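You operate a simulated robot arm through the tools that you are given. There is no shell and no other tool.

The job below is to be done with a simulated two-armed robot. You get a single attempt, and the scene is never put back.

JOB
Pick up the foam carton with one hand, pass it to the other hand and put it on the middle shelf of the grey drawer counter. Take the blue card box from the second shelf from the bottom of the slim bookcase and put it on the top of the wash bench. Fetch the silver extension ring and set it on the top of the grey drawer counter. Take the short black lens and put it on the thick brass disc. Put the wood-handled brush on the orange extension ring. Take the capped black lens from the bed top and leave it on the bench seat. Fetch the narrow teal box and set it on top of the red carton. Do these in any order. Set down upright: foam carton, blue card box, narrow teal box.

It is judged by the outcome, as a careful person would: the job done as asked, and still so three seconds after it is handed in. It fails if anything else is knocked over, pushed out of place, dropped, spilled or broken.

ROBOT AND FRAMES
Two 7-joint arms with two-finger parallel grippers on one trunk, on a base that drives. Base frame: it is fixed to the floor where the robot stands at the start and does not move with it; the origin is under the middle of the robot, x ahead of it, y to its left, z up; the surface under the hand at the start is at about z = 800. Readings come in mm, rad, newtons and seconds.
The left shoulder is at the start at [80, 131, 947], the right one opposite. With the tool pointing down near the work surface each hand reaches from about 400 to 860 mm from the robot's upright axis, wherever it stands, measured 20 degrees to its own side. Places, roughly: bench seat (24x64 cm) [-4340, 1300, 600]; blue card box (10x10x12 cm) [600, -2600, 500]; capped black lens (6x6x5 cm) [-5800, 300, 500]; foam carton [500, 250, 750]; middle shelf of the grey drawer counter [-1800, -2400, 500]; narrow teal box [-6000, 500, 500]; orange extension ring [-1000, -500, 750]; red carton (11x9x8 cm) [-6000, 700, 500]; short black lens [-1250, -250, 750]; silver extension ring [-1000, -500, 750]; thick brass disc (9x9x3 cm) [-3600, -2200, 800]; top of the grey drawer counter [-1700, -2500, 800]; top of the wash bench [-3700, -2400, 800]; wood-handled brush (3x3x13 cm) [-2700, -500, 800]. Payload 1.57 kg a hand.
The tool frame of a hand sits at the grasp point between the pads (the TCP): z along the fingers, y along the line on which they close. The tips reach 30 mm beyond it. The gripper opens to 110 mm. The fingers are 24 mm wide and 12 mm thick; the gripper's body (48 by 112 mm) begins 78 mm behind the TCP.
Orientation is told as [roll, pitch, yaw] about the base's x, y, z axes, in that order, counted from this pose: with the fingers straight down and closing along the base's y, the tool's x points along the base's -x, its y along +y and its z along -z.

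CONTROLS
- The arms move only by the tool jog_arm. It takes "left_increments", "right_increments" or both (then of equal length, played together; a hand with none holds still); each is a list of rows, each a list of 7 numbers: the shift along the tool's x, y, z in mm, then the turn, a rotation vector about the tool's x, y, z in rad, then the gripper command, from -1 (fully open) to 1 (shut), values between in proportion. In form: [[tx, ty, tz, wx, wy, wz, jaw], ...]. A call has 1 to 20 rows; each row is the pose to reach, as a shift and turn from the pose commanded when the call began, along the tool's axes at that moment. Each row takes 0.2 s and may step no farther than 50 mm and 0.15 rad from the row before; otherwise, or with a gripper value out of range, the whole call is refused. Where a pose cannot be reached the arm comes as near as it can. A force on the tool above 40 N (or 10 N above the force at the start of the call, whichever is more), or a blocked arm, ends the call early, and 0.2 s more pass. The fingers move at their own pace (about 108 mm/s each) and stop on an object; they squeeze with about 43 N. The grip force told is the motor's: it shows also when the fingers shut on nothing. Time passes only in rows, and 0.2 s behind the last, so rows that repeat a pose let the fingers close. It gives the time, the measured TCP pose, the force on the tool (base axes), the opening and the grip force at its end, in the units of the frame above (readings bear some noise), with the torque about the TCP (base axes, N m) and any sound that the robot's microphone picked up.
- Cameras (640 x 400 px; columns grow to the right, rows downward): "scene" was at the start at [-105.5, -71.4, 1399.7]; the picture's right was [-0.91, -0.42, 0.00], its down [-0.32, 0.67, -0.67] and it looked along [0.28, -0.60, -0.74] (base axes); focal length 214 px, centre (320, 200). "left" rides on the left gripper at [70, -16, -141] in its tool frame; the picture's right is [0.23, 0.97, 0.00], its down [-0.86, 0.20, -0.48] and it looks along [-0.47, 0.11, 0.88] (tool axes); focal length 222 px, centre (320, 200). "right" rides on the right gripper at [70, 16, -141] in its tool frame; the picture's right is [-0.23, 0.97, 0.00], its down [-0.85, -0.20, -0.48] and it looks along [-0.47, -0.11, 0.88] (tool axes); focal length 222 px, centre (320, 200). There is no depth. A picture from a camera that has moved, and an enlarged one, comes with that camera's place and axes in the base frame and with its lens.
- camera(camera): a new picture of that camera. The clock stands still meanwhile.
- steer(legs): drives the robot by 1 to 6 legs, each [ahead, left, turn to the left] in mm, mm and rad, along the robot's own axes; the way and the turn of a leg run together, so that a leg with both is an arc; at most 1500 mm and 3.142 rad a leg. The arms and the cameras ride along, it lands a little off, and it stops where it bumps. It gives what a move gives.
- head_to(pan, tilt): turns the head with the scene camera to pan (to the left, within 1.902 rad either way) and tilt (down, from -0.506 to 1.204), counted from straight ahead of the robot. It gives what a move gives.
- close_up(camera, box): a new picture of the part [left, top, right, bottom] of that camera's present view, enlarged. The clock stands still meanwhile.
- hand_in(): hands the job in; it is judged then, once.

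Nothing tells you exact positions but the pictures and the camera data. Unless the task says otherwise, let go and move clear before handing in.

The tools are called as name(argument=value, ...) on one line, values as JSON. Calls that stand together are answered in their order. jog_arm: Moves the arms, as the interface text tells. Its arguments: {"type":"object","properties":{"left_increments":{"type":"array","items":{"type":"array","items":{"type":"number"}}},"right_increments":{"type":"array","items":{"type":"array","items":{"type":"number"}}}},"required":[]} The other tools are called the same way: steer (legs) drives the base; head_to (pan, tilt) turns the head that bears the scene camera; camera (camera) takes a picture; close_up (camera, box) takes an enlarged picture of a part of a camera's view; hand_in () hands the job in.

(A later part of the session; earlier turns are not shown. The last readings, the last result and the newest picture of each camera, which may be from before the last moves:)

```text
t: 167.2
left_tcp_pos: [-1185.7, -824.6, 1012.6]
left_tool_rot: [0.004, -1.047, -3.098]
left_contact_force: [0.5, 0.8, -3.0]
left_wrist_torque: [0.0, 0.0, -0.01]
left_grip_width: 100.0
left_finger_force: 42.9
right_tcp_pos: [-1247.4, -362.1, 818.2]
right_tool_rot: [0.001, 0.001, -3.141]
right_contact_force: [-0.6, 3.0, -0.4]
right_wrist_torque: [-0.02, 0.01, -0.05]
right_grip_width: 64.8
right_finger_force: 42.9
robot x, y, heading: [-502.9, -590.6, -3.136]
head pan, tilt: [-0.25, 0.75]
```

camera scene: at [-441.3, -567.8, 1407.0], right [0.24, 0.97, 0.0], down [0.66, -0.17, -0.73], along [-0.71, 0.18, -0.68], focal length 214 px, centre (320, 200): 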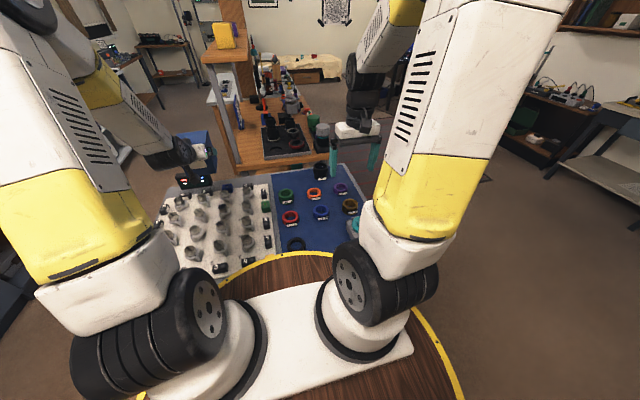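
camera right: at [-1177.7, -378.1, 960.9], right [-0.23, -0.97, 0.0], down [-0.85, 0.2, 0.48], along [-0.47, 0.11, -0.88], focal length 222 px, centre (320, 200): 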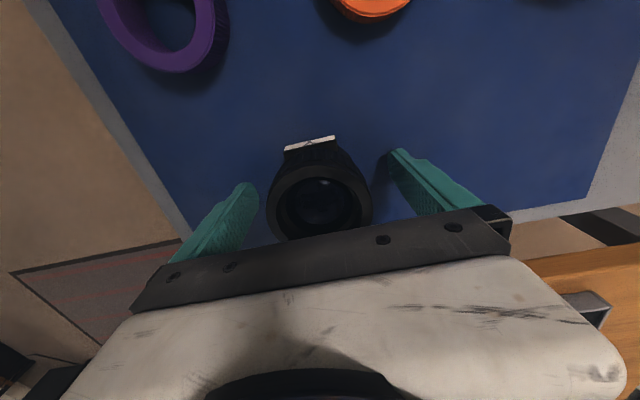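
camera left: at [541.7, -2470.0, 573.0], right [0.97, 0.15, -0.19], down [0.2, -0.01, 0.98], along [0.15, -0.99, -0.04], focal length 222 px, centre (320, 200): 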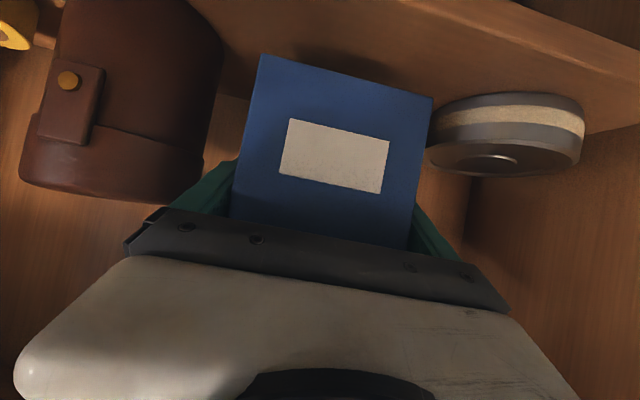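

The lens is gripped (65 mm). Lifting and pulling it back.

jog_arm(right_increments=[[0, 0, -25, 0, 0, 0, 1], [0, 0, -70, 0, 0, 0, 1], [0, 0, -115, 0, 0, 0, 1], [0, 0, -160, 0, 0, 0, 1], [30, 0, -195, 0, 0, 0, 1], [75, 0, -210, 0, 0, 0, 1], [122, 0, -220, 0, 0, 0, 1], [170, 0, -225, 0, 0, 0, 1], [218, 0, -225, 0, 0, 0, 1], [260, 0, -225, 0, 0, 0, 1]])

camera(camera="right")

camera(camera="scene")

```text
t: 169.4
left_tcp_pos: [-1185.5, -824.9, 1013.2]
left_tool_rot: [0.004, -1.045, -3.098]
left_contact_force: [-0.5, 0.0, -3.1]
left_wrist_torque: [-0.01, 0.01, -0.01]
left_grip_width: 99.7
left_finger_force: 43.4
right_tcp_pos: [-990.3, -361.6, 1042.3]
right_tool_rot: [0.0, 0.001, -3.14]
right_contact_force: [-0.4, 0.3, -2.4]
right_wrist_torque: [0.0, -0.03, 0.03]
right_grip_width: 64.8
right_finger_force: 42.7
robot x, y, heading: [-499.5, -587.1, -3.14]
head pan, tilt: [-0.25, 0.75]
```

```text
taken
camera right: at [-920.8, -376.7, 1185.9], right [-0.23, -0.97, 0.0], down [-0.86, 0.2, 0.48], along [-0.47, 0.11, -0.88], focal length 222 px, centre (320, 200)
```

right: 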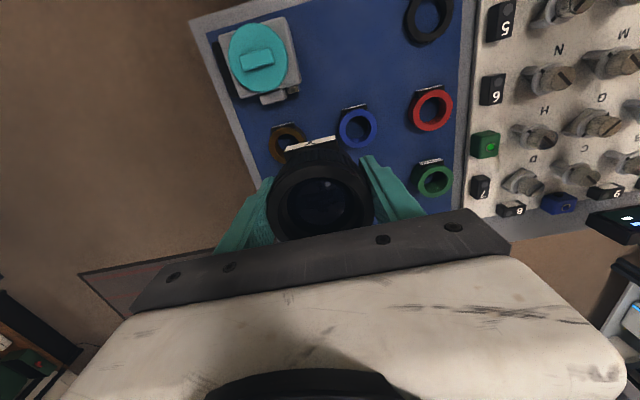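

```text
taken
camera scene: at [-441.9, -567.8, 1407.0], right [0.24, 0.97, 0.0], down [0.66, -0.17, -0.73], along [-0.71, 0.18, -0.68], focal length 214 px, centre (320, 200)
```

scene: 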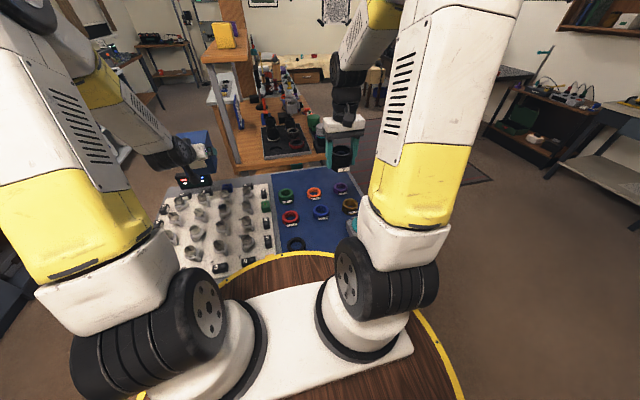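

Both items are held. Backing off from the table, going south to the corridor, then west toward the wash bench.

steer(legs=[[-250, 0, 0], [0, 1030, 0], [1000, 0, 0]])

head_to(pan=0.15, tilt=0.4)

camera(camera="scene")

```text
t: 180.9
left_tcp_pos: [-1935.3, -1883.3, 1013.2]
left_tool_rot: [0.003, -1.046, -3.084]
left_contact_force: [0.0, -0.1, -3.4]
left_wrist_torque: [0.01, -0.02, -0.02]
left_grip_width: 99.8
left_finger_force: 42.5
right_tcp_pos: [-1749.5, -1417.0, 1043.0]
right_tool_rot: [-0.001, 0.001, -3.127]
right_contact_force: [-0.1, -0.3, -2.7]
right_wrist_torque: [-0.01, 0.0, -0.01]
right_grip_width: 65.1
right_finger_force: 42.6
robot x, y, heading: [-1257.5, -1638.4, -3.117]
head pan, tilt: [-0.25, 0.75]
```

```text
t: 181.8
left_tcp_pos: [-1936.3, -1883.3, 1012.7]
left_tool_rot: [0.003, -1.045, -3.084]
left_contact_force: [0.4, -0.3, -3.6]
left_wrist_torque: [-0.02, -0.02, 0.03]
left_grip_width: 99.8
left_finger_force: 43.1
right_tcp_pos: [-1749.0, -1417.0, 1042.6]
right_tool_rot: [0.001, -0.001, -3.125]
right_contact_force: [0.2, 0.6, -2.3]
right_wrist_torque: [-0.05, 0.04, 0.01]
right_grip_width: 65.1
right_finger_force: 43.1
robot x, y, heading: [-1254.1, -1634.6, -3.126]
head pan, tilt: [0.15, 0.4]
```

```text
taken
camera scene: at [-1206.7, -1650.3, 1438.0], right [-0.17, 0.99, 0.0], down [0.38, 0.06, -0.92], along [-0.91, -0.15, -0.39], focal length 214 px, centre (320, 200)
```

scene: 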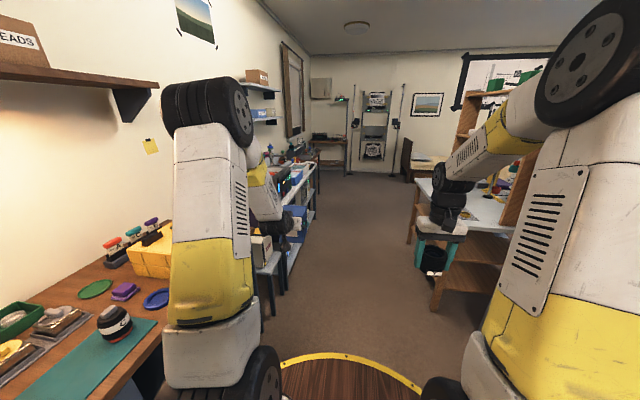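

The corridor west is clear. Driving on and looking at the wash bench on the left.

steer(legs=[[0, 0, -0.02], [1300, 0, 0]])

head_to(pan=0.75, tilt=0.4)

camera(camera="scene")

```text
t: 188.8
left_tcp_pos: [-3267.0, -1849.7, 1012.6]
left_tool_rot: [0.005, -1.045, -3.116]
left_contact_force: [1.2, 0.1, -2.8]
left_wrist_torque: [-0.05, -0.01, 0.02]
left_grip_width: 99.7
left_finger_force: 42.7
right_tcp_pos: [-3066.2, -1390.2, 1043.0]
right_tool_rot: [-0.001, 0.0, 3.126]
right_contact_force: [0.5, -0.4, -3.0]
right_wrist_torque: [0.0, 0.01, 0.01]
right_grip_width: 64.5
right_finger_force: 42.9
robot x, y, heading: [-2581.1, -1621.2, 3.125]
head pan, tilt: [0.15, 0.4]
```

```text
t: 189.8
left_tcp_pos: [-3268.0, -1850.4, 1012.7]
left_tool_rot: [0.004, -1.044, -3.115]
left_contact_force: [0.0, -0.4, -2.8]
left_wrist_torque: [-0.01, -0.02, -0.01]
left_grip_width: 100.1
left_finger_force: 42.9
right_tcp_pos: [-3065.7, -1389.6, 1043.7]
right_tool_rot: [0.0, 0.001, 3.127]
right_contact_force: [-0.3, -0.3, -2.6]
right_wrist_torque: [-0.01, 0.0, 0.02]
right_grip_width: 64.8
right_finger_force: 42.4
robot x, y, heading: [-2581.2, -1625.6, 3.127]
head pan, tilt: [0.75, 0.4]
```

```text
taken
camera scene: at [-2508.7, -1689.7, 1438.1], right [-0.67, 0.74, 0.0], down [0.29, 0.26, -0.92], along [-0.68, -0.62, -0.39], focal length 214 px, centre (320, 200)
```

scene: 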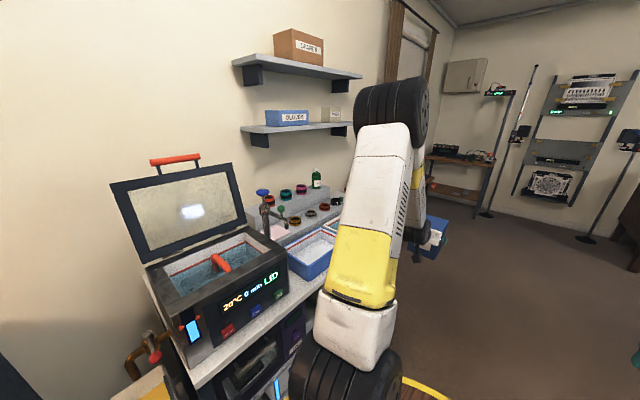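

This grey bench with the tap and trays looks like the wash bench. Driving further along it, then looking at it from in front.

steer(legs=[[0, 0, 0.014], [780, 0, 0]])

head_to(pan=1.5, tilt=0.6)

camera(camera="scene")

```text
t: 194.3
left_tcp_pos: [-4045.2, -1872.9, 1012.2]
left_tool_rot: [0.004, -1.045, -3.089]
left_contact_force: [-0.8, 0.8, -3.6]
left_wrist_torque: [-0.02, -0.07, -0.01]
left_grip_width: 100.0
left_finger_force: 43.0
right_tcp_pos: [-3856.6, -1406.6, 1044.5]
right_tool_rot: [-0.001, 0.0, -3.131]
right_contact_force: [-0.6, 0.3, -2.7]
right_wrist_torque: [0.0, -0.01, 0.0]
right_grip_width: 64.8
right_finger_force: 42.7
robot x, y, heading: [-3367.7, -1627.1, -3.13]
head pan, tilt: [0.75, 0.4]
```

```text
t: 195.4
left_tcp_pos: [-4046.3, -1873.2, 1012.7]
left_tool_rot: [0.003, -1.045, -3.09]
left_contact_force: [-0.2, 0.1, -2.5]
left_wrist_torque: [0.03, -0.02, 0.0]
left_grip_width: 99.9
left_finger_force: 42.7
right_tcp_pos: [-3856.3, -1406.9, 1044.5]
right_tool_rot: [0.002, -0.001, -3.13]
right_contact_force: [-1.0, -0.5, -2.3]
right_wrist_torque: [-0.02, -0.02, 0.01]
right_grip_width: 64.7
right_finger_force: 42.5
robot x, y, heading: [-3368.2, -1628.0, -3.131]
head pan, tilt: [1.499, 0.6]
```

```text
taken
camera scene: at [-3229.5, -1716.3, 1419.9], right [-1.0, 0.06, 0.0], down [0.03, 0.56, -0.83], along [-0.05, -0.82, -0.56], focal length 214 px, centre (320, 200)
```

scene: 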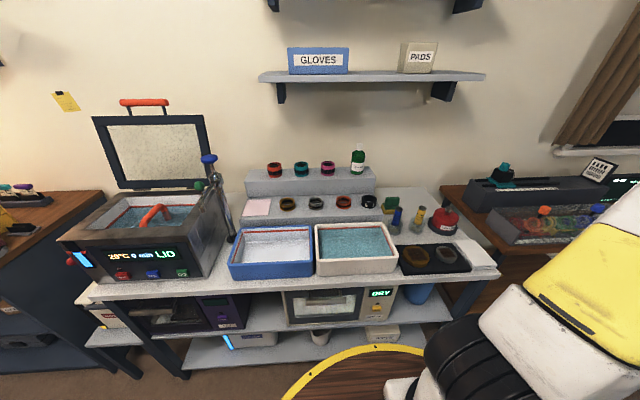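

close_up(camera="scene", box=[220, 150, 520, 310])

close_up(camera="scene", box=[370, 190, 510, 290])

```text
2.13 times, centred on (370, 230) of scene
camera zoom: at [-3229.5, -1716.3, 1419.9], right [-1.0, 0.06, 0.0], down [0.03, 0.56, -0.83], along [-0.05, -0.82, -0.56], focal length 458 px, centre (213, 136)
```

zoom: 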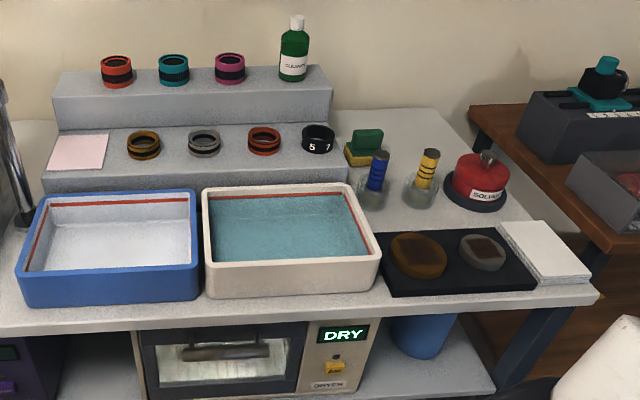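

```text
4.00 times, centred on (440, 240) of scene
camera zoom: at [-3229.5, -1716.3, 1419.9], right [-1.0, 0.06, 0.0], down [0.03, 0.56, -0.83], along [-0.05, -0.82, -0.56], focal length 858 px, centre (-160, 40)
```

zoom: 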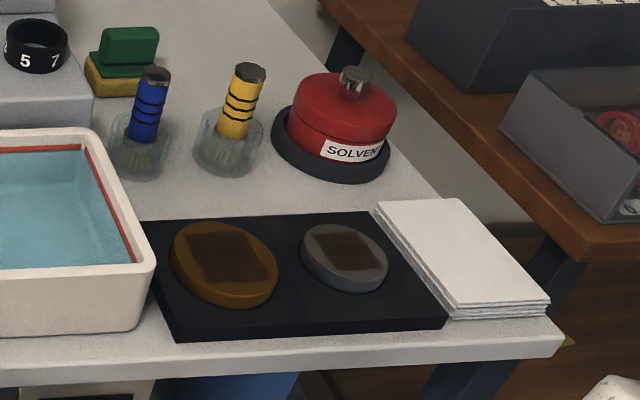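

The brass disc is on the black pad near [-3580, -2180], and the only free bench-top area is at the back right near [-3735, -2490]. I'll look at the white-topped table to the north, in case I need to set the box down to re-grip it from above.

head_to(pan=-1.5, tilt=0.6)

camera(camera="scene")

head_to(pan=0.0, tilt=0.5)

camera(camera="scene")

```text
t: 198.0
left_tcp_pos: [-4045.0, -1871.9, 1011.9]
left_tool_rot: [0.005, -1.045, -3.089]
left_contact_force: [-0.9, 0.1, -3.5]
left_wrist_torque: [-0.01, 0.0, -0.02]
left_grip_width: 100.1
left_finger_force: 42.9
right_tcp_pos: [-3856.2, -1407.1, 1043.1]
right_tool_rot: [0.001, 0.001, -3.132]
right_contact_force: [-0.9, 0.0, -1.4]
right_wrist_torque: [-0.02, 0.02, -0.02]
right_grip_width: 64.8
right_finger_force: 43.5
robot x, y, heading: [-3367.1, -1630.3, -3.129]
head pan, tilt: [-1.499, 0.6]
```

```text
taken
camera scene: at [-3231.6, -1540.0, 1419.9], right [1.0, 0.08, 0.0], down [0.05, -0.56, -0.83], along [-0.07, 0.82, -0.56], focal length 214 px, centre (320, 200)
```

scene: 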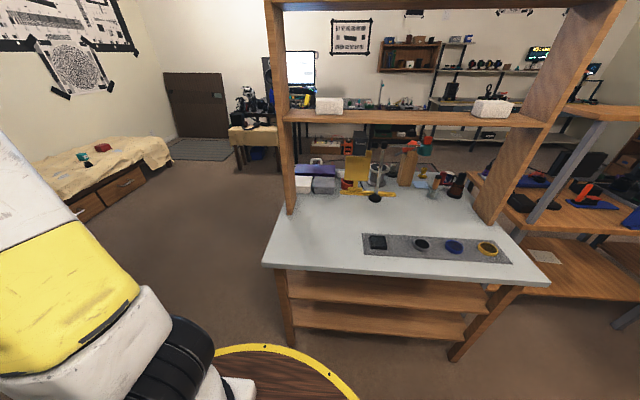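

```text
t: 199.6
left_tcp_pos: [-4046.0, -1872.6, 1012.4]
left_tool_rot: [0.003, -1.046, -3.089]
left_contact_force: [-0.2, 0.6, -3.6]
left_wrist_torque: [-0.05, -0.01, 0.04]
left_grip_width: 99.8
left_finger_force: 43.1
right_tcp_pos: [-3856.7, -1407.3, 1042.8]
right_tool_rot: [0.0, 0.0, -3.131]
right_contact_force: [-1.0, -0.1, -2.7]
right_wrist_torque: [-0.01, 0.0, -0.01]
right_grip_width: 64.6
right_finger_force: 43.0
robot x, y, heading: [-3366.4, -1631.4, -3.129]
head pan, tilt: [0.0, 0.499]
```

```text
taken
camera scene: at [-3315.2, -1629.1, 1428.9], right [-0.01, 1.0, 0.0], down [0.48, 0.01, -0.88], along [-0.88, -0.01, -0.48], focal length 214 px, centre (320, 200)
```

scene: 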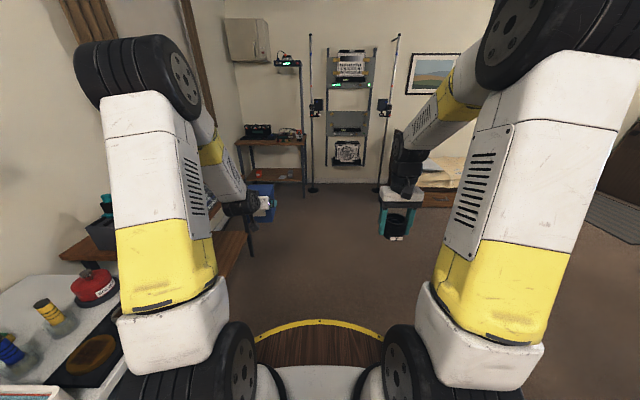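

There's clear white tabletop at about [-3330, -1000]. I'll set the box down there briefly so I can re-grip it vertically for the crowded wash bench.

steer(legs=[[-270, 85, 0], [0, 0, -1.575]])

head_to(pan=0.2, tilt=0.7)

camera(camera="scene")

camera(camera="left")

```text
t: 205.5
left_tcp_pos: [-3322.7, -1026.6, 1012.8]
left_tool_rot: [0.003, -1.047, 1.611]
left_contact_force: [-0.2, -0.5, -3.1]
left_wrist_torque: [0.02, 0.04, -0.01]
left_grip_width: 99.8
left_finger_force: 42.7
right_tcp_pos: [-2858.6, -1222.3, 1044.0]
right_tool_rot: [0.0, 0.001, 1.57]
right_contact_force: [0.8, -0.8, -3.4]
right_wrist_torque: [-0.02, 0.01, 0.0]
right_grip_width: 65.0
right_finger_force: 42.8
robot x, y, heading: [-3089.2, -1711.0, 1.566]
head pan, tilt: [0.0, 0.499]
```

```text
t: 206.2
left_tcp_pos: [-3321.7, -1027.9, 1012.3]
left_tool_rot: [0.003, -1.045, 1.614]
left_contact_force: [0.0, -0.4, -2.2]
left_wrist_torque: [-0.01, -0.02, 0.0]
left_grip_width: 99.7
left_finger_force: 42.8
right_tcp_pos: [-2859.0, -1221.9, 1043.2]
right_tool_rot: [0.0, 0.002, 1.569]
right_contact_force: [-0.3, 0.0, -2.1]
right_wrist_torque: [-0.02, 0.01, 0.01]
right_grip_width: 64.7
right_finger_force: 43.2
robot x, y, heading: [-3085.5, -1713.0, 1.572]
head pan, tilt: [0.201, 0.7]
```

```text
taken
camera scene: at [-3103.5, -1767.6, 1411.3], right [0.98, 0.2, 0.0], down [0.13, -0.63, -0.77], along [-0.15, 0.75, -0.64], focal length 214 px, centre (320, 200)
```

scene: 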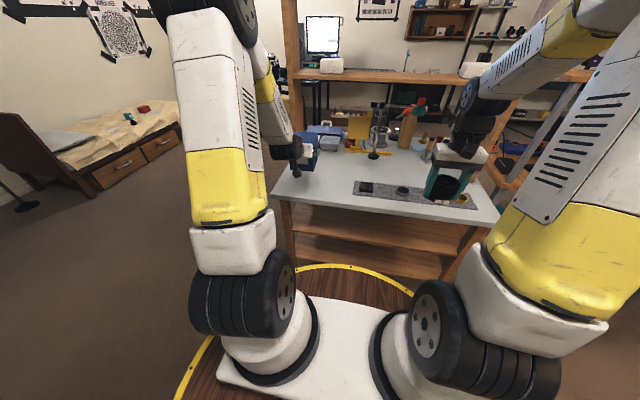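

```text
taken
camera left: at [-3298.5, -1182.9, 1023.4], right [-0.97, -0.16, -0.2], down [-0.2, 0.01, 0.98], along [-0.15, 0.99, -0.04], focal length 222 px, centre (320, 200)
```

left: 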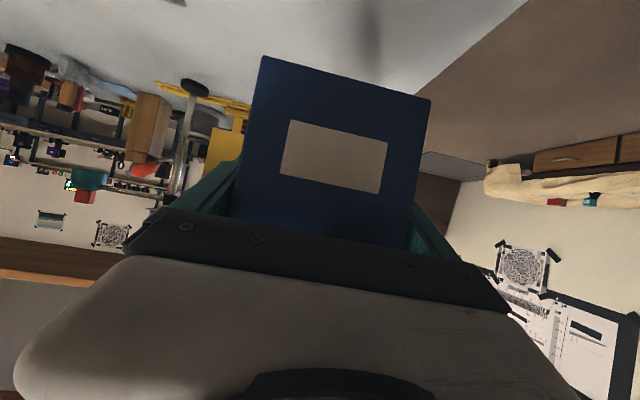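

close_up(camera="scene", box=[255, 110, 515, 270])

camera(camera="right")

```text
2.46 times, centred on (385, 190) of scene
camera zoom: at [-3103.5, -1767.6, 1411.3], right [0.98, 0.2, 0.0], down [0.13, -0.63, -0.77], along [-0.15, 0.75, -0.64], focal length 528 px, centre (160, 225)
```

zoom: 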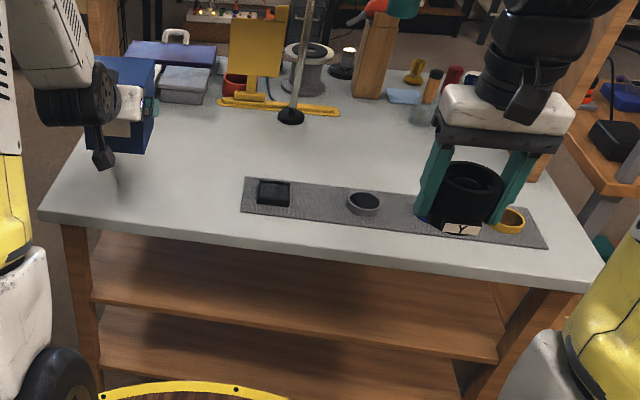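

```text
taken
camera right: at [-2874.5, -1291.0, 1186.1], right [-0.97, 0.23, 0.0], down [0.2, 0.86, 0.48], along [0.11, 0.47, -0.88], focal length 222 px, centre (320, 200)
```

right: 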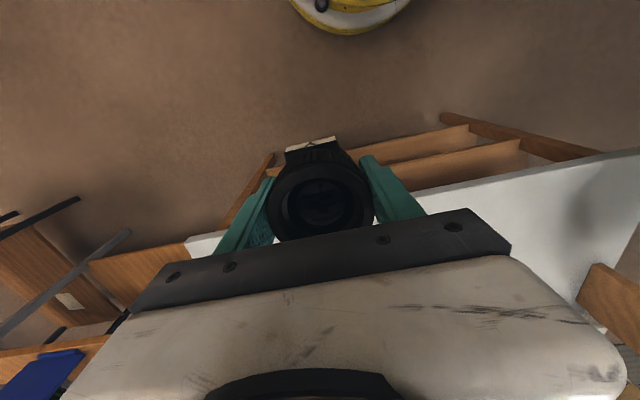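

steer(legs=[[75, 0, 0]])

jog_arm(left_increments=[[30, 0, 17.5, 0, 0, 0, 1], [60, 0, 35, 0, 0, 0, 1], [91, 0, 52.5, 0, 0, 0, 1], [121, 0, 70, 0, 0, 0, 1]])

camera(camera="left")

close_up(camera="scene", box=[240, 110, 400, 230])

```text
t: 207.3
left_tcp_pos: [-3321.9, -952.0, 1012.4]
left_tool_rot: [0.004, -1.044, 1.61]
left_contact_force: [-0.2, 0.3, -3.1]
left_wrist_torque: [-0.02, 0.0, 0.03]
left_grip_width: 99.9
left_finger_force: 42.4
right_tcp_pos: [-2858.1, -1146.2, 1043.7]
right_tool_rot: [0.001, 0.0, 1.569]
right_contact_force: [-0.6, -1.2, -2.3]
right_wrist_torque: [0.0, -0.03, 0.01]
right_grip_width: 64.8
right_finger_force: 43.0
robot x, y, heading: [-3088.5, -1636.3, 1.566]
head pan, tilt: [0.201, 0.7]
```

```text
t: 208.3
left_tcp_pos: [-3321.8, -951.2, 872.3]
left_tool_rot: [0.004, -1.047, 1.611]
left_contact_force: [0.1, -0.3, -2.6]
left_wrist_torque: [-0.04, -0.02, 0.01]
left_grip_width: 99.9
left_finger_force: 43.1
right_tcp_pos: [-2858.6, -1146.1, 1043.6]
right_tool_rot: [0.0, 0.001, 1.568]
right_contact_force: [0.0, 0.0, -2.1]
right_wrist_torque: [0.01, 0.02, 0.03]
right_grip_width: 65.0
right_finger_force: 42.6
robot x, y, heading: [-3090.8, -1634.7, 1.567]
head pan, tilt: [0.201, 0.7]
```

```text
taken
camera left: at [-3297.5, -1106.8, 882.2], right [-0.97, -0.16, -0.19], down [-0.2, 0.01, 0.98], along [-0.15, 0.99, -0.04], focal length 222 px, centre (320, 200)
```

left: 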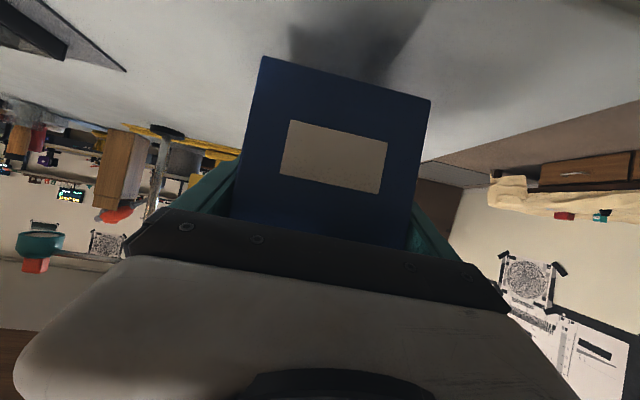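

```text
3.33 times, centred on (320, 170) of scene
camera zoom: at [-3103.5, -1691.2, 1411.2], right [0.98, 0.2, 0.0], down [0.13, -0.63, -0.76], along [-0.15, 0.75, -0.64], focal length 715 px, centre (320, 300)
```

zoom: 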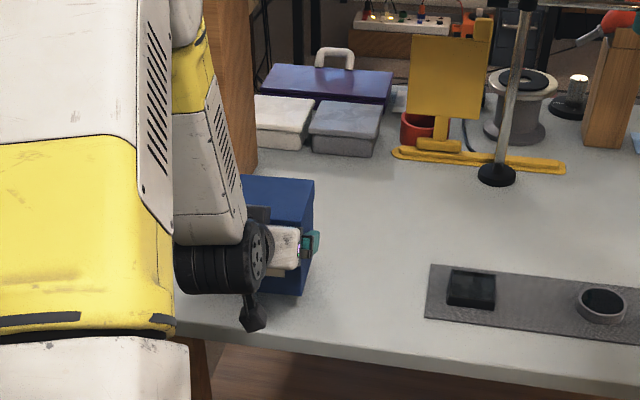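

jog_arm(left_increments=[[6.5, 0, 3.75, 0, 0, 0, 1], [13, 0, 7.5, 0, 0, 0, 1]])

jog_arm(left_increments=[[2.2, 0, 1.25, 0, 0, 0, 1], [4.3, 0, 2.5, 0, 0, 0, 1]])

jog_arm(left_increments=[[1.5, 0, 0.9, 0, 0, 0, 1], [3, 0, 1.75, 0, 0, 0, 1]])

```text
t: 208.9
left_tcp_pos: [-3321.9, -951.8, 857.7]
left_tool_rot: [0.004, -1.046, 1.61]
left_contact_force: [-0.3, 0.3, -3.5]
left_wrist_torque: [-0.04, 0.01, 0.02]
left_grip_width: 99.8
left_finger_force: 43.0
right_tcp_pos: [-2858.8, -1145.3, 1042.7]
right_tool_rot: [0.0, 0.002, 1.568]
right_contact_force: [0.3, -0.4, -2.5]
right_wrist_torque: [0.0, -0.02, -0.02]
right_grip_width: 64.9
right_finger_force: 43.0
robot x, y, heading: [-3085.5, -1636.1, 1.572]
head pan, tilt: [0.201, 0.7]
```

```text
t: 209.5
left_tcp_pos: [-3322.1, -950.8, 852.7]
left_tool_rot: [0.002, -1.044, 1.612]
left_contact_force: [-0.3, 0.3, -2.2]
left_wrist_torque: [-0.01, 0.01, -0.02]
left_grip_width: 99.7
left_finger_force: 43.4
right_tcp_pos: [-2859.1, -1144.7, 1042.3]
right_tool_rot: [-0.001, 0.001, 1.569]
right_contact_force: [0.2, 0.1, -1.9]
right_wrist_torque: [0.0, 0.04, 0.01]
right_grip_width: 64.8
right_finger_force: 43.0
robot x, y, heading: [-3085.8, -1632.5, 1.568]
head pan, tilt: [0.201, 0.7]
```

```text
t: 210.1
left_tcp_pos: [-3322.4, -951.3, 849.2]
left_tool_rot: [0.005, -1.045, 1.611]
left_contact_force: [1.2, 0.0, -2.8]
left_wrist_torque: [0.0, -0.02, -0.02]
left_grip_width: 99.7
left_finger_force: 42.9
right_tcp_pos: [-2858.2, -1144.9, 1043.5]
right_tool_rot: [-0.002, 0.002, 1.569]
right_contact_force: [-0.6, -0.1, -2.0]
right_wrist_torque: [0.01, 0.03, 0.0]
right_grip_width: 64.8
right_finger_force: 43.3
robot x, y, heading: [-3089.6, -1629.0, 1.575]
head pan, tilt: [0.201, 0.7]
```

jog_arm(left_increments=[[1.7, 0, 1, 0, 0, 0, 1], [3.5, 0, 2, 0, 0, 0, 1]])

jog_arm(left_increments=[[1.7, 0, 1, 0, 0, 0, 1], [3.5, 0, 2, 0, 0, 0, 1]])

jog_arm(left_increments=[[1.7, 0, 1, 0, 0, 0, 1], [3.5, 0, 2, 0, 0, 0, 1]])

```text
t: 210.7
left_tcp_pos: [-3321.8, -950.0, 845.1]
left_tool_rot: [0.003, -1.045, 1.611]
left_contact_force: [-0.4, -0.2, -2.9]
left_wrist_torque: [-0.02, 0.0, 0.02]
left_grip_width: 99.7
left_finger_force: 43.2
right_tcp_pos: [-2860.0, -1145.8, 1043.5]
right_tool_rot: [-0.001, 0.001, 1.57]
right_contact_force: [0.0, -0.6, -2.6]
right_wrist_torque: [0.0, 0.01, -0.01]
right_grip_width: 64.8
right_finger_force: 43.0
robot x, y, heading: [-3090.9, -1630.3, 1.567]
head pan, tilt: [0.201, 0.7]
```

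```text
t: 211.3
left_tcp_pos: [-3321.7, -950.0, 842.7]
left_tool_rot: [0.003, -1.05, 1.613]
left_contact_force: [-1.9, -4.5, 14.9]
left_wrist_torque: [-0.64, -0.84, -0.26]
left_grip_width: 99.8
left_finger_force: 42.3
right_tcp_pos: [-2859.0, -1145.9, 1043.5]
right_tool_rot: [0.0, 0.001, 1.568]
right_contact_force: [1.7, 0.2, -2.7]
right_wrist_torque: [-0.03, 0.0, 0.0]
right_grip_width: 64.8
right_finger_force: 43.6
robot x, y, heading: [-3089.9, -1634.4, 1.571]
head pan, tilt: [0.201, 0.7]
```

```text
t: 211.8
left_tcp_pos: [-3321.9, -948.1, 842.4]
left_tool_rot: [0.002, -1.059, 1.611]
left_contact_force: [0.7, -0.8, 7.6]
left_wrist_torque: [-0.39, -0.27, -0.01]
left_grip_width: 99.9
left_finger_force: 43.5
right_tcp_pos: [-2858.6, -1146.0, 1043.2]
right_tool_rot: [-0.002, 0.001, 1.57]
right_contact_force: [-0.1, 0.9, -1.9]
right_wrist_torque: [0.0, -0.05, 0.01]
right_grip_width: 64.8
right_finger_force: 43.1
robot x, y, heading: [-3083.9, -1635.4, 1.573]
head pan, tilt: [0.201, 0.7]
stopped in row 2 (left hand): the force on the tool passed its limit at 42 N (the readings are from after the stop); the commanded pose is now the measured one
```

The box stands on the white table (z≈780). Releasing it and backing the hand out along its own axis.

jog_arm(left_increments=[[0, 0, 0, 0, 0, 0, -0.3], [0, 0, 0, 0, 0, 0, -1], [0, 0, 0, 0, 0, 0, -1], [0, 0, 0, 0, 0, 0, -1]])

jog_arm(left_increments=[[10, 0, -17.3, 0, 0, 0, -1], [25, 0, -43.3, 0, 0, 0, -1], [40, 0, -69.3, 0, 0, 0, -1], [55, 0, -95, 0, 0, 0, -1], [65, 0, -112.6, 0, 0, 0, -1]])

camera(camera="left")

close_up(camera="scene", box=[240, 110, 400, 230])

```text
t: 212.8
left_tcp_pos: [-3322.7, -949.4, 841.9]
left_tool_rot: [0.004, -1.055, 1.612]
left_contact_force: [0.6, -0.2, -0.5]
left_wrist_torque: [-0.01, -0.01, 0.0]
left_grip_width: 110.1
left_finger_force: 0.2
right_tcp_pos: [-2858.4, -1145.8, 1043.6]
right_tool_rot: [0.0, 0.001, 1.569]
right_contact_force: [0.0, -0.3, -3.0]
right_wrist_torque: [-0.02, 0.0, -0.02]
right_grip_width: 64.7
right_finger_force: 42.9
robot x, y, heading: [-3089.5, -1636.5, 1.57]
head pan, tilt: [0.201, 0.7]
```

```text
t: 214.0
left_tcp_pos: [-3318.0, -1078.5, 839.5]
left_tool_rot: [0.002, -1.055, 1.613]
left_contact_force: [-1.0, 0.5, 0.7]
left_wrist_torque: [-0.01, -0.04, 0.01]
left_grip_width: 109.6
left_finger_force: 0.0
right_tcp_pos: [-2858.4, -1145.1, 1044.1]
right_tool_rot: [0.0, 0.002, 1.57]
right_contact_force: [0.6, 0.4, -3.2]
right_wrist_torque: [-0.04, 0.02, 0.01]
right_grip_width: 64.8
right_finger_force: 43.1
robot x, y, heading: [-3082.3, -1635.4, 1.571]
head pan, tilt: [0.201, 0.7]
```

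```text
taken
camera left: at [-3293.7, -1233.0, 848.4], right [-0.97, -0.15, -0.2], down [-0.2, 0.0, 0.98], along [-0.15, 0.99, -0.03], focal length 222 px, centre (320, 200)
```

left: 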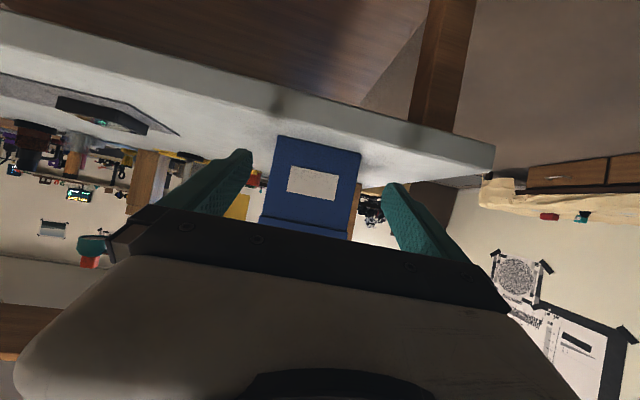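

```text
3.33 times, centred on (320, 170) of scene
camera zoom: at [-3103.5, -1691.0, 1411.2], right [0.98, 0.2, 0.0], down [0.13, -0.63, -0.76], along [-0.15, 0.75, -0.64], focal length 715 px, centre (320, 300)
```

zoom: 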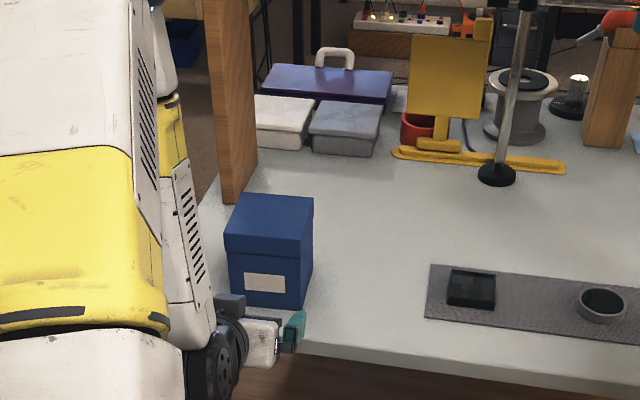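

The box stands upright on the table at about [-3323, -939]. I'll raise the hand, turn it vertical and take the box from above.

jog_arm(left_increments=[[-37, 0, -21, 0, 0, 0, -1], [-74, 0, -42, 0, 0.12, 0, -1], [-111, 0, -63, 0, 0.26, 0, -1], [-148, 0, -84, 0, 0.4, 0, -1], [-157, 0, -89, 0, 0.54, 0, -1], [-157, 0, -89, 0, 0.68, 0, -1], [-157, 0, -89, 0, 0.82, 0, -1], [-157, 0, -89, 0, 0.95, 0, -1], [-157, 0, -89, 0, 1.055, 0, -1]])

camera(camera="left")

```text
t: 216.0
left_tcp_pos: [-3316.0, -1079.3, 1019.8]
left_tool_rot: [0.002, 0.003, 1.614]
left_contact_force: [0.8, -0.6, 0.0]
left_wrist_torque: [0.02, -0.01, 0.04]
left_grip_width: 110.2
left_finger_force: 0.1
right_tcp_pos: [-2858.4, -1146.9, 1044.1]
right_tool_rot: [0.0, 0.001, 1.569]
right_contact_force: [-0.2, 0.1, -2.6]
right_wrist_torque: [0.03, -0.03, -0.02]
right_grip_width: 65.0
right_finger_force: 43.1
robot x, y, heading: [-3089.0, -1637.5, 1.578]
head pan, tilt: [0.201, 0.7]
```

```text
taken
camera left: at [-3296.2, -1146.8, 1162.3], right [-0.96, -0.27, 0.0], down [-0.24, 0.85, 0.48], along [-0.13, 0.46, -0.88], focal length 222 px, centre (320, 200)
```

left: 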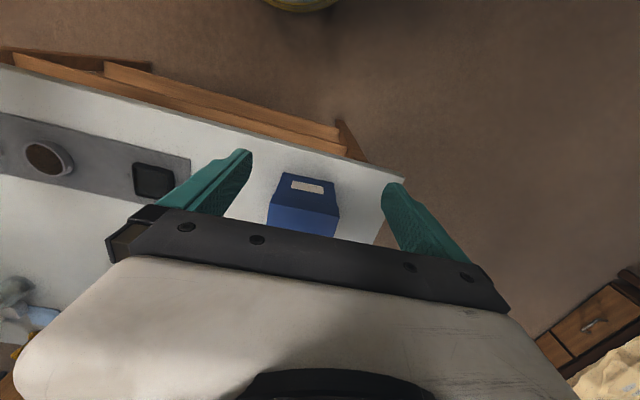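

jog_arm(left_increments=[[-45, 0, 0, 0, 0, 0, -1], [-90, 0, 0, 0, 0, 0, -1], [-115, 0, 0, 0, 0, 0, -1]])

close_up(camera="left", box=[180, 80, 460, 260])

close_up(camera="scene", box=[240, 80, 400, 230])

```text
t: 216.8
left_tcp_pos: [-3321.8, -963.9, 1020.5]
left_tool_rot: [0.001, -0.002, 1.614]
left_contact_force: [0.5, -0.8, 0.1]
left_wrist_torque: [0.03, 0.02, 0.01]
left_grip_width: 110.1
left_finger_force: 0.0
right_tcp_pos: [-2858.2, -1146.0, 1043.9]
right_tool_rot: [-0.002, 0.002, 1.57]
right_contact_force: [0.1, -1.1, -2.3]
right_wrist_torque: [-0.01, 0.02, -0.03]
right_grip_width: 64.6
right_finger_force: 43.0
robot x, y, heading: [-3085.1, -1636.2, 1.572]
head pan, tilt: [0.201, 0.7]
```

```text
2.22 times, centred on (320, 170) of left
camera zoom: at [-3302.3, -1031.7, 1162.7], right [-0.96, -0.27, 0.0], down [-0.24, 0.85, 0.48], along [-0.13, 0.46, -0.88], focal length 494 px, centre (320, 267)
```

zoom: 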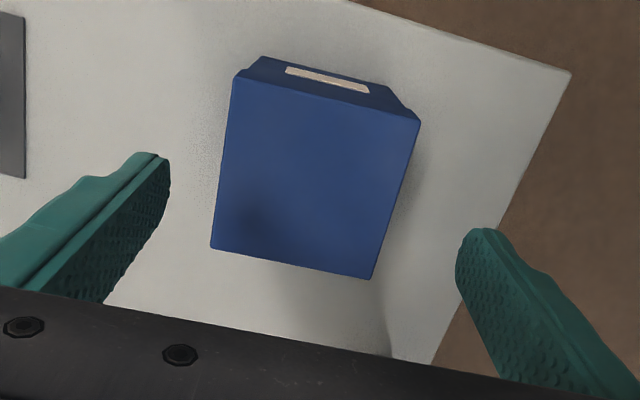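

```text
2.67 times, centred on (320, 155) of scene
camera zoom: at [-3103.4, -1691.3, 1411.2], right [0.98, 0.2, 0.0], down [0.13, -0.63, -0.76], along [-0.15, 0.75, -0.64], focal length 572 px, centre (320, 320)
```

zoom: 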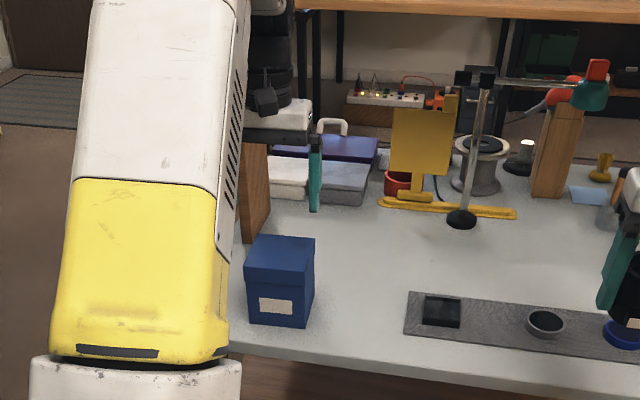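

Box centre [-3322, -940], rotated by about 3°. Going down over it.

jog_arm(left_increments=[[-23.6, -0.8, 0, 0, 0, -0.013, -1], [-23.6, -0.8, 45, 0, 0, -0.013, -1], [-23.6, -0.8, 90, 0, 0, -0.013, -1]])

close_up(camera="left", box=[160, 60, 480, 260])

close_up(camera="scene", box=[240, 80, 400, 230])

```text
t: 217.6
left_tcp_pos: [-3320.0, -939.1, 932.9]
left_tool_rot: [0.002, -0.001, 1.627]
left_contact_force: [0.4, 0.0, 0.8]
left_wrist_torque: [0.0, 0.02, 0.0]
left_grip_width: 109.9
left_finger_force: 0.1
right_tcp_pos: [-2858.8, -1145.2, 1043.7]
right_tool_rot: [-0.001, 0.001, 1.569]
right_contact_force: [0.9, 0.2, -1.7]
right_wrist_torque: [-0.01, 0.02, -0.04]
right_grip_width: 64.8
right_finger_force: 43.0
robot x, y, heading: [-3087.4, -1635.4, 1.571]
head pan, tilt: [0.201, 0.7]
```

```text
2.00 times, centred on (320, 160) of left
camera zoom: at [-3299.4, -1007.8, 1073.5], right [-0.96, -0.28, 0.0], down [-0.25, 0.84, 0.48], along [-0.14, 0.46, -0.88], focal length 444 px, centre (320, 280)
```

zoom: 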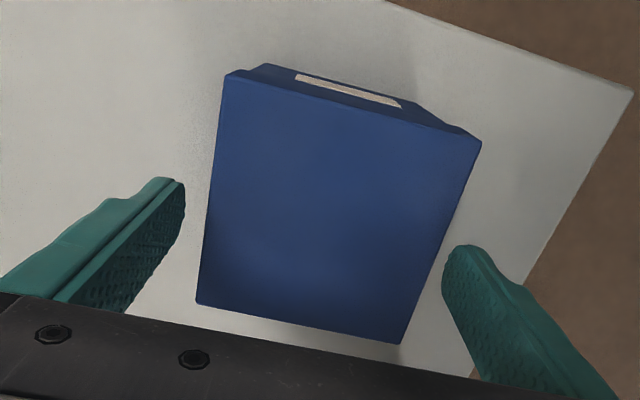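

```text
2.67 times, centred on (320, 155) of scene
camera zoom: at [-3103.4, -1691.3, 1411.2], right [0.98, 0.2, 0.0], down [0.13, -0.63, -0.76], along [-0.15, 0.75, -0.64], focal length 572 px, centre (320, 320)
```

zoom: 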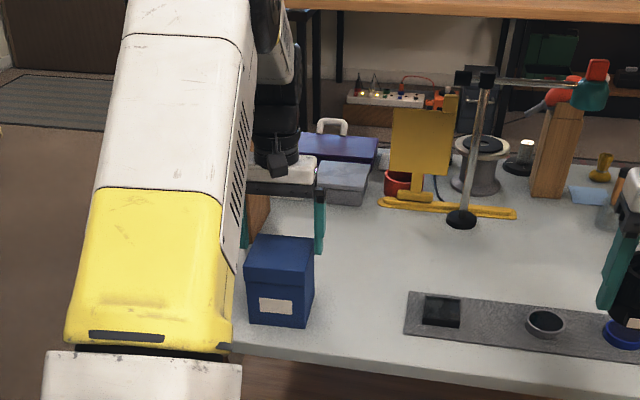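

jog_arm(left_increments=[[1, 2.3, 5, 0, 0, 0, -1], [1, 2.3, 15, 0, 0, 0, -1], [1, 2.3, 45, 0, 0, 0, -1], [1, 2.3, 82, 0, 0, 0, -1]])

jog_arm(left_increments=[[0, 0, 0, 0, 0, 0, 0], [0, 0, 0, 0, 0, 0, 1], [0, 0, 0, 0, 0, 0, 1], [0, 0, 0, 0, 0, 0, 1]])

camera(camera="left")

```text
t: 218.6
left_tcp_pos: [-3325.1, -941.7, 849.1]
left_tool_rot: [0.0, 0.0, 1.627]
left_contact_force: [-0.5, -0.6, 1.1]
left_wrist_torque: [-0.01, -0.01, 0.04]
left_grip_width: 110.1
left_finger_force: 0.0
right_tcp_pos: [-2858.2, -1145.2, 1043.1]
right_tool_rot: [0.0, -0.001, 1.57]
right_contact_force: [0.2, 0.1, -3.7]
right_wrist_torque: [-0.02, 0.0, 0.02]
right_grip_width: 64.7
right_finger_force: 42.8
robot x, y, heading: [-3085.3, -1635.1, 1.572]
head pan, tilt: [0.201, 0.7]
```

```text
t: 219.6
left_tcp_pos: [-3325.6, -941.3, 849.4]
left_tool_rot: [0.001, 0.0, 1.626]
left_contact_force: [-0.2, 0.8, -0.5]
left_wrist_torque: [0.07, -0.06, 0.0]
left_grip_width: 99.7
left_finger_force: 42.9
right_tcp_pos: [-2858.9, -1146.2, 1042.6]
right_tool_rot: [0.0, 0.0, 1.568]
right_contact_force: [0.0, -0.5, -2.5]
right_wrist_torque: [-0.01, -0.01, -0.02]
right_grip_width: 64.7
right_finger_force: 42.8
robot x, y, heading: [-3086.5, -1636.0, 1.568]
head pan, tilt: [0.201, 0.7]
```

```text
taken
camera left: at [-3304.1, -1009.1, 990.5], right [-0.96, -0.28, 0.0], down [-0.25, 0.84, 0.48], along [-0.14, 0.46, -0.88], focal length 222 px, centre (320, 200)
```

left: 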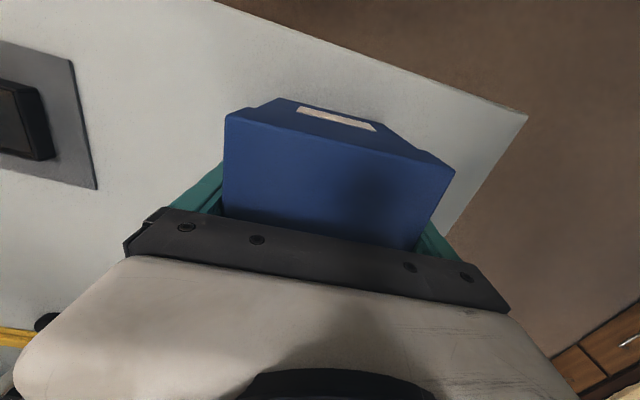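

Gripped from above. Lifting and drawing it back to carry.

jog_arm(left_increments=[[0, 0, -30, 0, 0, 0, 1], [0, 0, -75, 0, 0, 0, 1], [0, 0, -120, 0, 0, 0, 1], [0, 0, -165, 0, 0, 0, 1], [30, 0, -200, 0, 0, 0.01, 1], [75, 0, -205, 0, 0, 0.02, 1], [120, 0, -205, 0, 0, 0.03, 1], [165, 0, -205, 0, 0, 0.04, 1], [205, 0, -205, 0, 0, 0.055, 1]])

camera(camera="left")

camera(camera="scene")

```text
t: 221.6
left_tcp_pos: [-3312.6, -1144.5, 1054.8]
left_tool_rot: [0.002, 0.001, 1.573]
left_contact_force: [-0.2, 0.4, -2.9]
left_wrist_torque: [-0.07, -0.01, 0.01]
left_grip_width: 99.7
left_finger_force: 43.2
right_tcp_pos: [-2857.7, -1146.2, 1042.9]
right_tool_rot: [0.0, 0.001, 1.57]
right_contact_force: [-0.7, 0.1, -3.0]
right_wrist_torque: [0.0, 0.03, 0.01]
right_grip_width: 64.9
right_finger_force: 42.8
robot x, y, heading: [-3089.7, -1632.5, 1.568]
head pan, tilt: [0.201, 0.7]
```

```text
taken
camera left: at [-3294.7, -1214.1, 1195.8], right [-0.97, -0.23, 0.0], down [-0.2, 0.85, 0.48], along [-0.11, 0.47, -0.88], focal length 222 px, centre (320, 200)
```

left: 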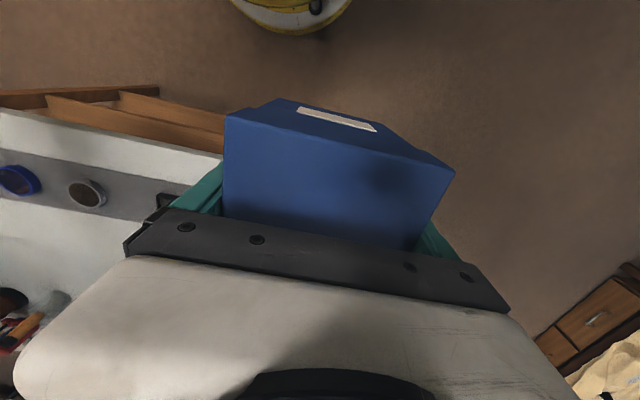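

```text
taken
camera scene: at [-3103.5, -1690.6, 1411.2], right [0.98, 0.2, 0.0], down [0.13, -0.63, -0.76], along [-0.15, 0.75, -0.64], focal length 214 px, centre (320, 200)
```

scene: 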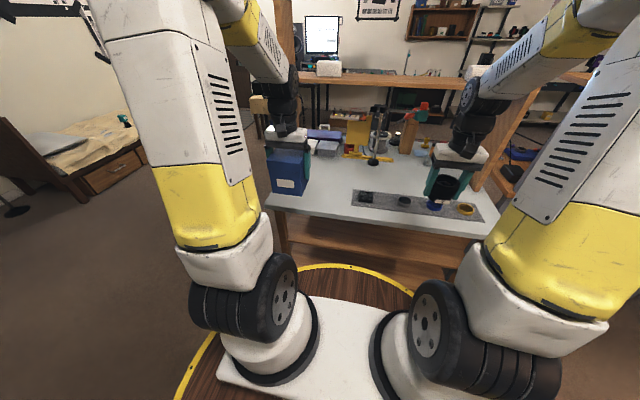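

The box is now held upright from above. I'll shift west, then turn around to face the wash bench.

steer(legs=[[0, 330, 0], [0, 0, 1.57], [0, 0, 1.57]])

head_to(pan=-0.15, tilt=0.65)

camera(camera="scene")

```text
t: 231.5
left_tcp_pos: [-3168.2, -2113.1, 1054.9]
left_tool_rot: [0.001, 0.0, -1.521]
left_contact_force: [0.0, 0.0, -3.5]
left_wrist_torque: [0.02, 0.01, 0.0]
left_grip_width: 99.6
left_finger_force: 43.0
right_tcp_pos: [-3620.9, -2133.8, 1044.9]
right_tool_rot: [-0.001, 0.003, -1.526]
right_contact_force: [-0.1, 0.1, -1.7]
right_wrist_torque: [0.02, 0.03, 0.01]
right_grip_width: 64.7
right_finger_force: 43.3
robot x, y, heading: [-3417.3, -1637.4, -1.526]
head pan, tilt: [0.201, 0.7]
```

```text
t: 232.3
left_tcp_pos: [-3169.0, -2113.9, 1054.0]
left_tool_rot: [0.002, 0.0, -1.521]
left_contact_force: [-0.1, 0.9, -2.8]
left_wrist_torque: [-0.05, 0.02, 0.0]
left_grip_width: 100.0
left_finger_force: 42.8
right_tcp_pos: [-3621.6, -2135.0, 1043.0]
right_tool_rot: [-0.001, 0.002, -1.524]
right_contact_force: [-0.8, 0.0, -2.9]
right_wrist_torque: [0.04, 0.01, 0.0]
right_grip_width: 64.7
right_finger_force: 43.3
robot x, y, heading: [-3414.4, -1634.7, -1.524]
head pan, tilt: [-0.15, 0.649]
```

```text
taken
camera scene: at [-3430.5, -1581.7, 1415.6], right [-0.99, 0.1, 0.0], down [0.06, 0.6, -0.8], along [-0.08, -0.79, -0.6], focal length 214 px, centre (320, 200)
```

scene: 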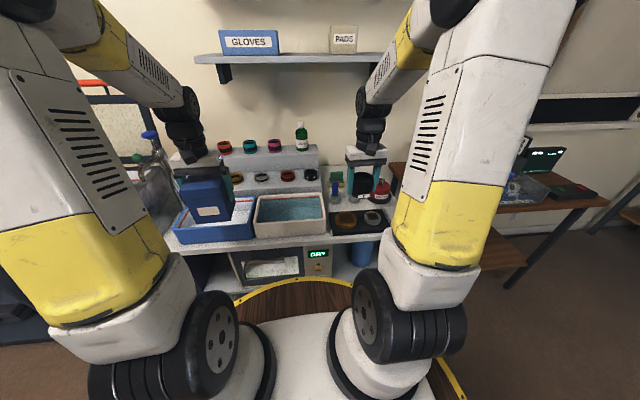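

close_up(camera="scene", box=[300, 140, 420, 260])

camera(camera="right")

```text
3.33 times, centred on (360, 200) of scene
camera zoom: at [-3430.5, -1581.7, 1415.6], right [-0.99, 0.1, 0.0], down [0.06, 0.6, -0.8], along [-0.08, -0.79, -0.6], focal length 715 px, centre (187, 200)
```

zoom: 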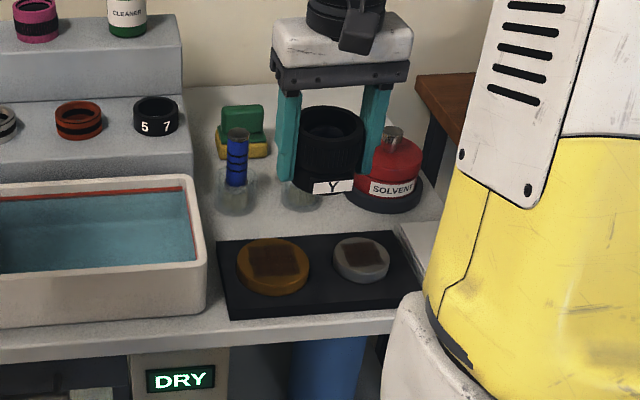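

```text
taken
camera right: at [-3607.0, -2063.5, 1186.1], right [0.98, -0.18, 0.0], down [-0.16, -0.86, 0.48], along [-0.09, -0.47, -0.88], focal length 222 px, centre (320, 200)
```

right: 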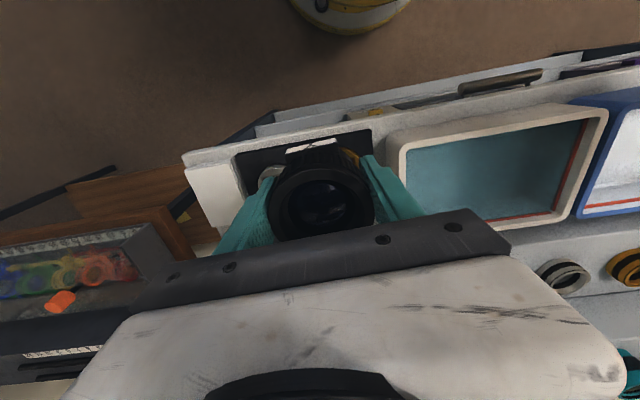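

jog_arm(right_increments=[[-37, 10, 0, 0, 0, 0, 1], [-73, 19.6, 20, 0, 0, 0, 1]])

camera(camera="right")

close_up(camera="scene", box=[300, 140, 420, 260])

```text
t: 232.9
left_tcp_pos: [-3168.2, -2111.8, 1053.3]
left_tool_rot: [0.001, -0.001, -1.522]
left_contact_force: [-0.6, 0.0, -1.6]
left_wrist_torque: [-0.01, -0.05, 0.0]
left_grip_width: 99.6
left_finger_force: 43.0
right_tcp_pos: [-3599.2, -2207.6, 1022.8]
right_tool_rot: [0.0, 0.0, -1.527]
right_contact_force: [0.5, 0.4, -2.7]
right_wrist_torque: [-0.03, -0.01, -0.02]
right_grip_width: 64.4
right_finger_force: 42.8
robot x, y, heading: [-3417.8, -1633.2, -1.524]
head pan, tilt: [-0.15, 0.649]
```

```text
taken
camera right: at [-3584.9, -2136.1, 1165.8], right [0.98, -0.18, 0.0], down [-0.16, -0.86, 0.48], along [-0.09, -0.47, -0.88], focal length 222 px, centre (320, 200)
```

right: 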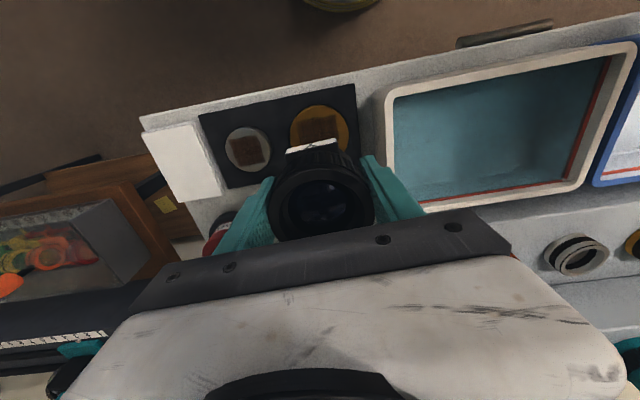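

```text
3.33 times, centred on (360, 200) of scene
camera zoom: at [-3430.6, -1581.2, 1415.5], right [-0.99, 0.1, 0.0], down [0.06, 0.6, -0.8], along [-0.08, -0.79, -0.6], focal length 715 px, centre (187, 200)
```

zoom: 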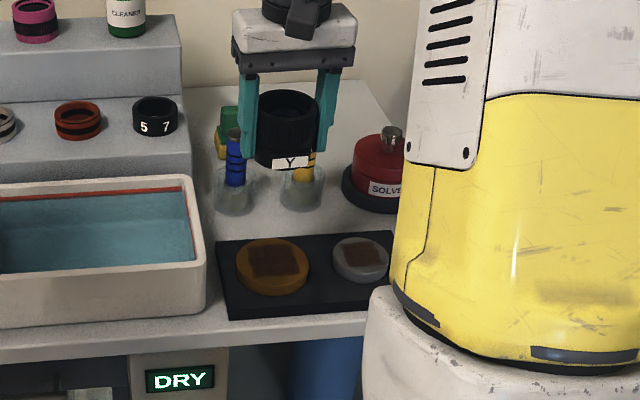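

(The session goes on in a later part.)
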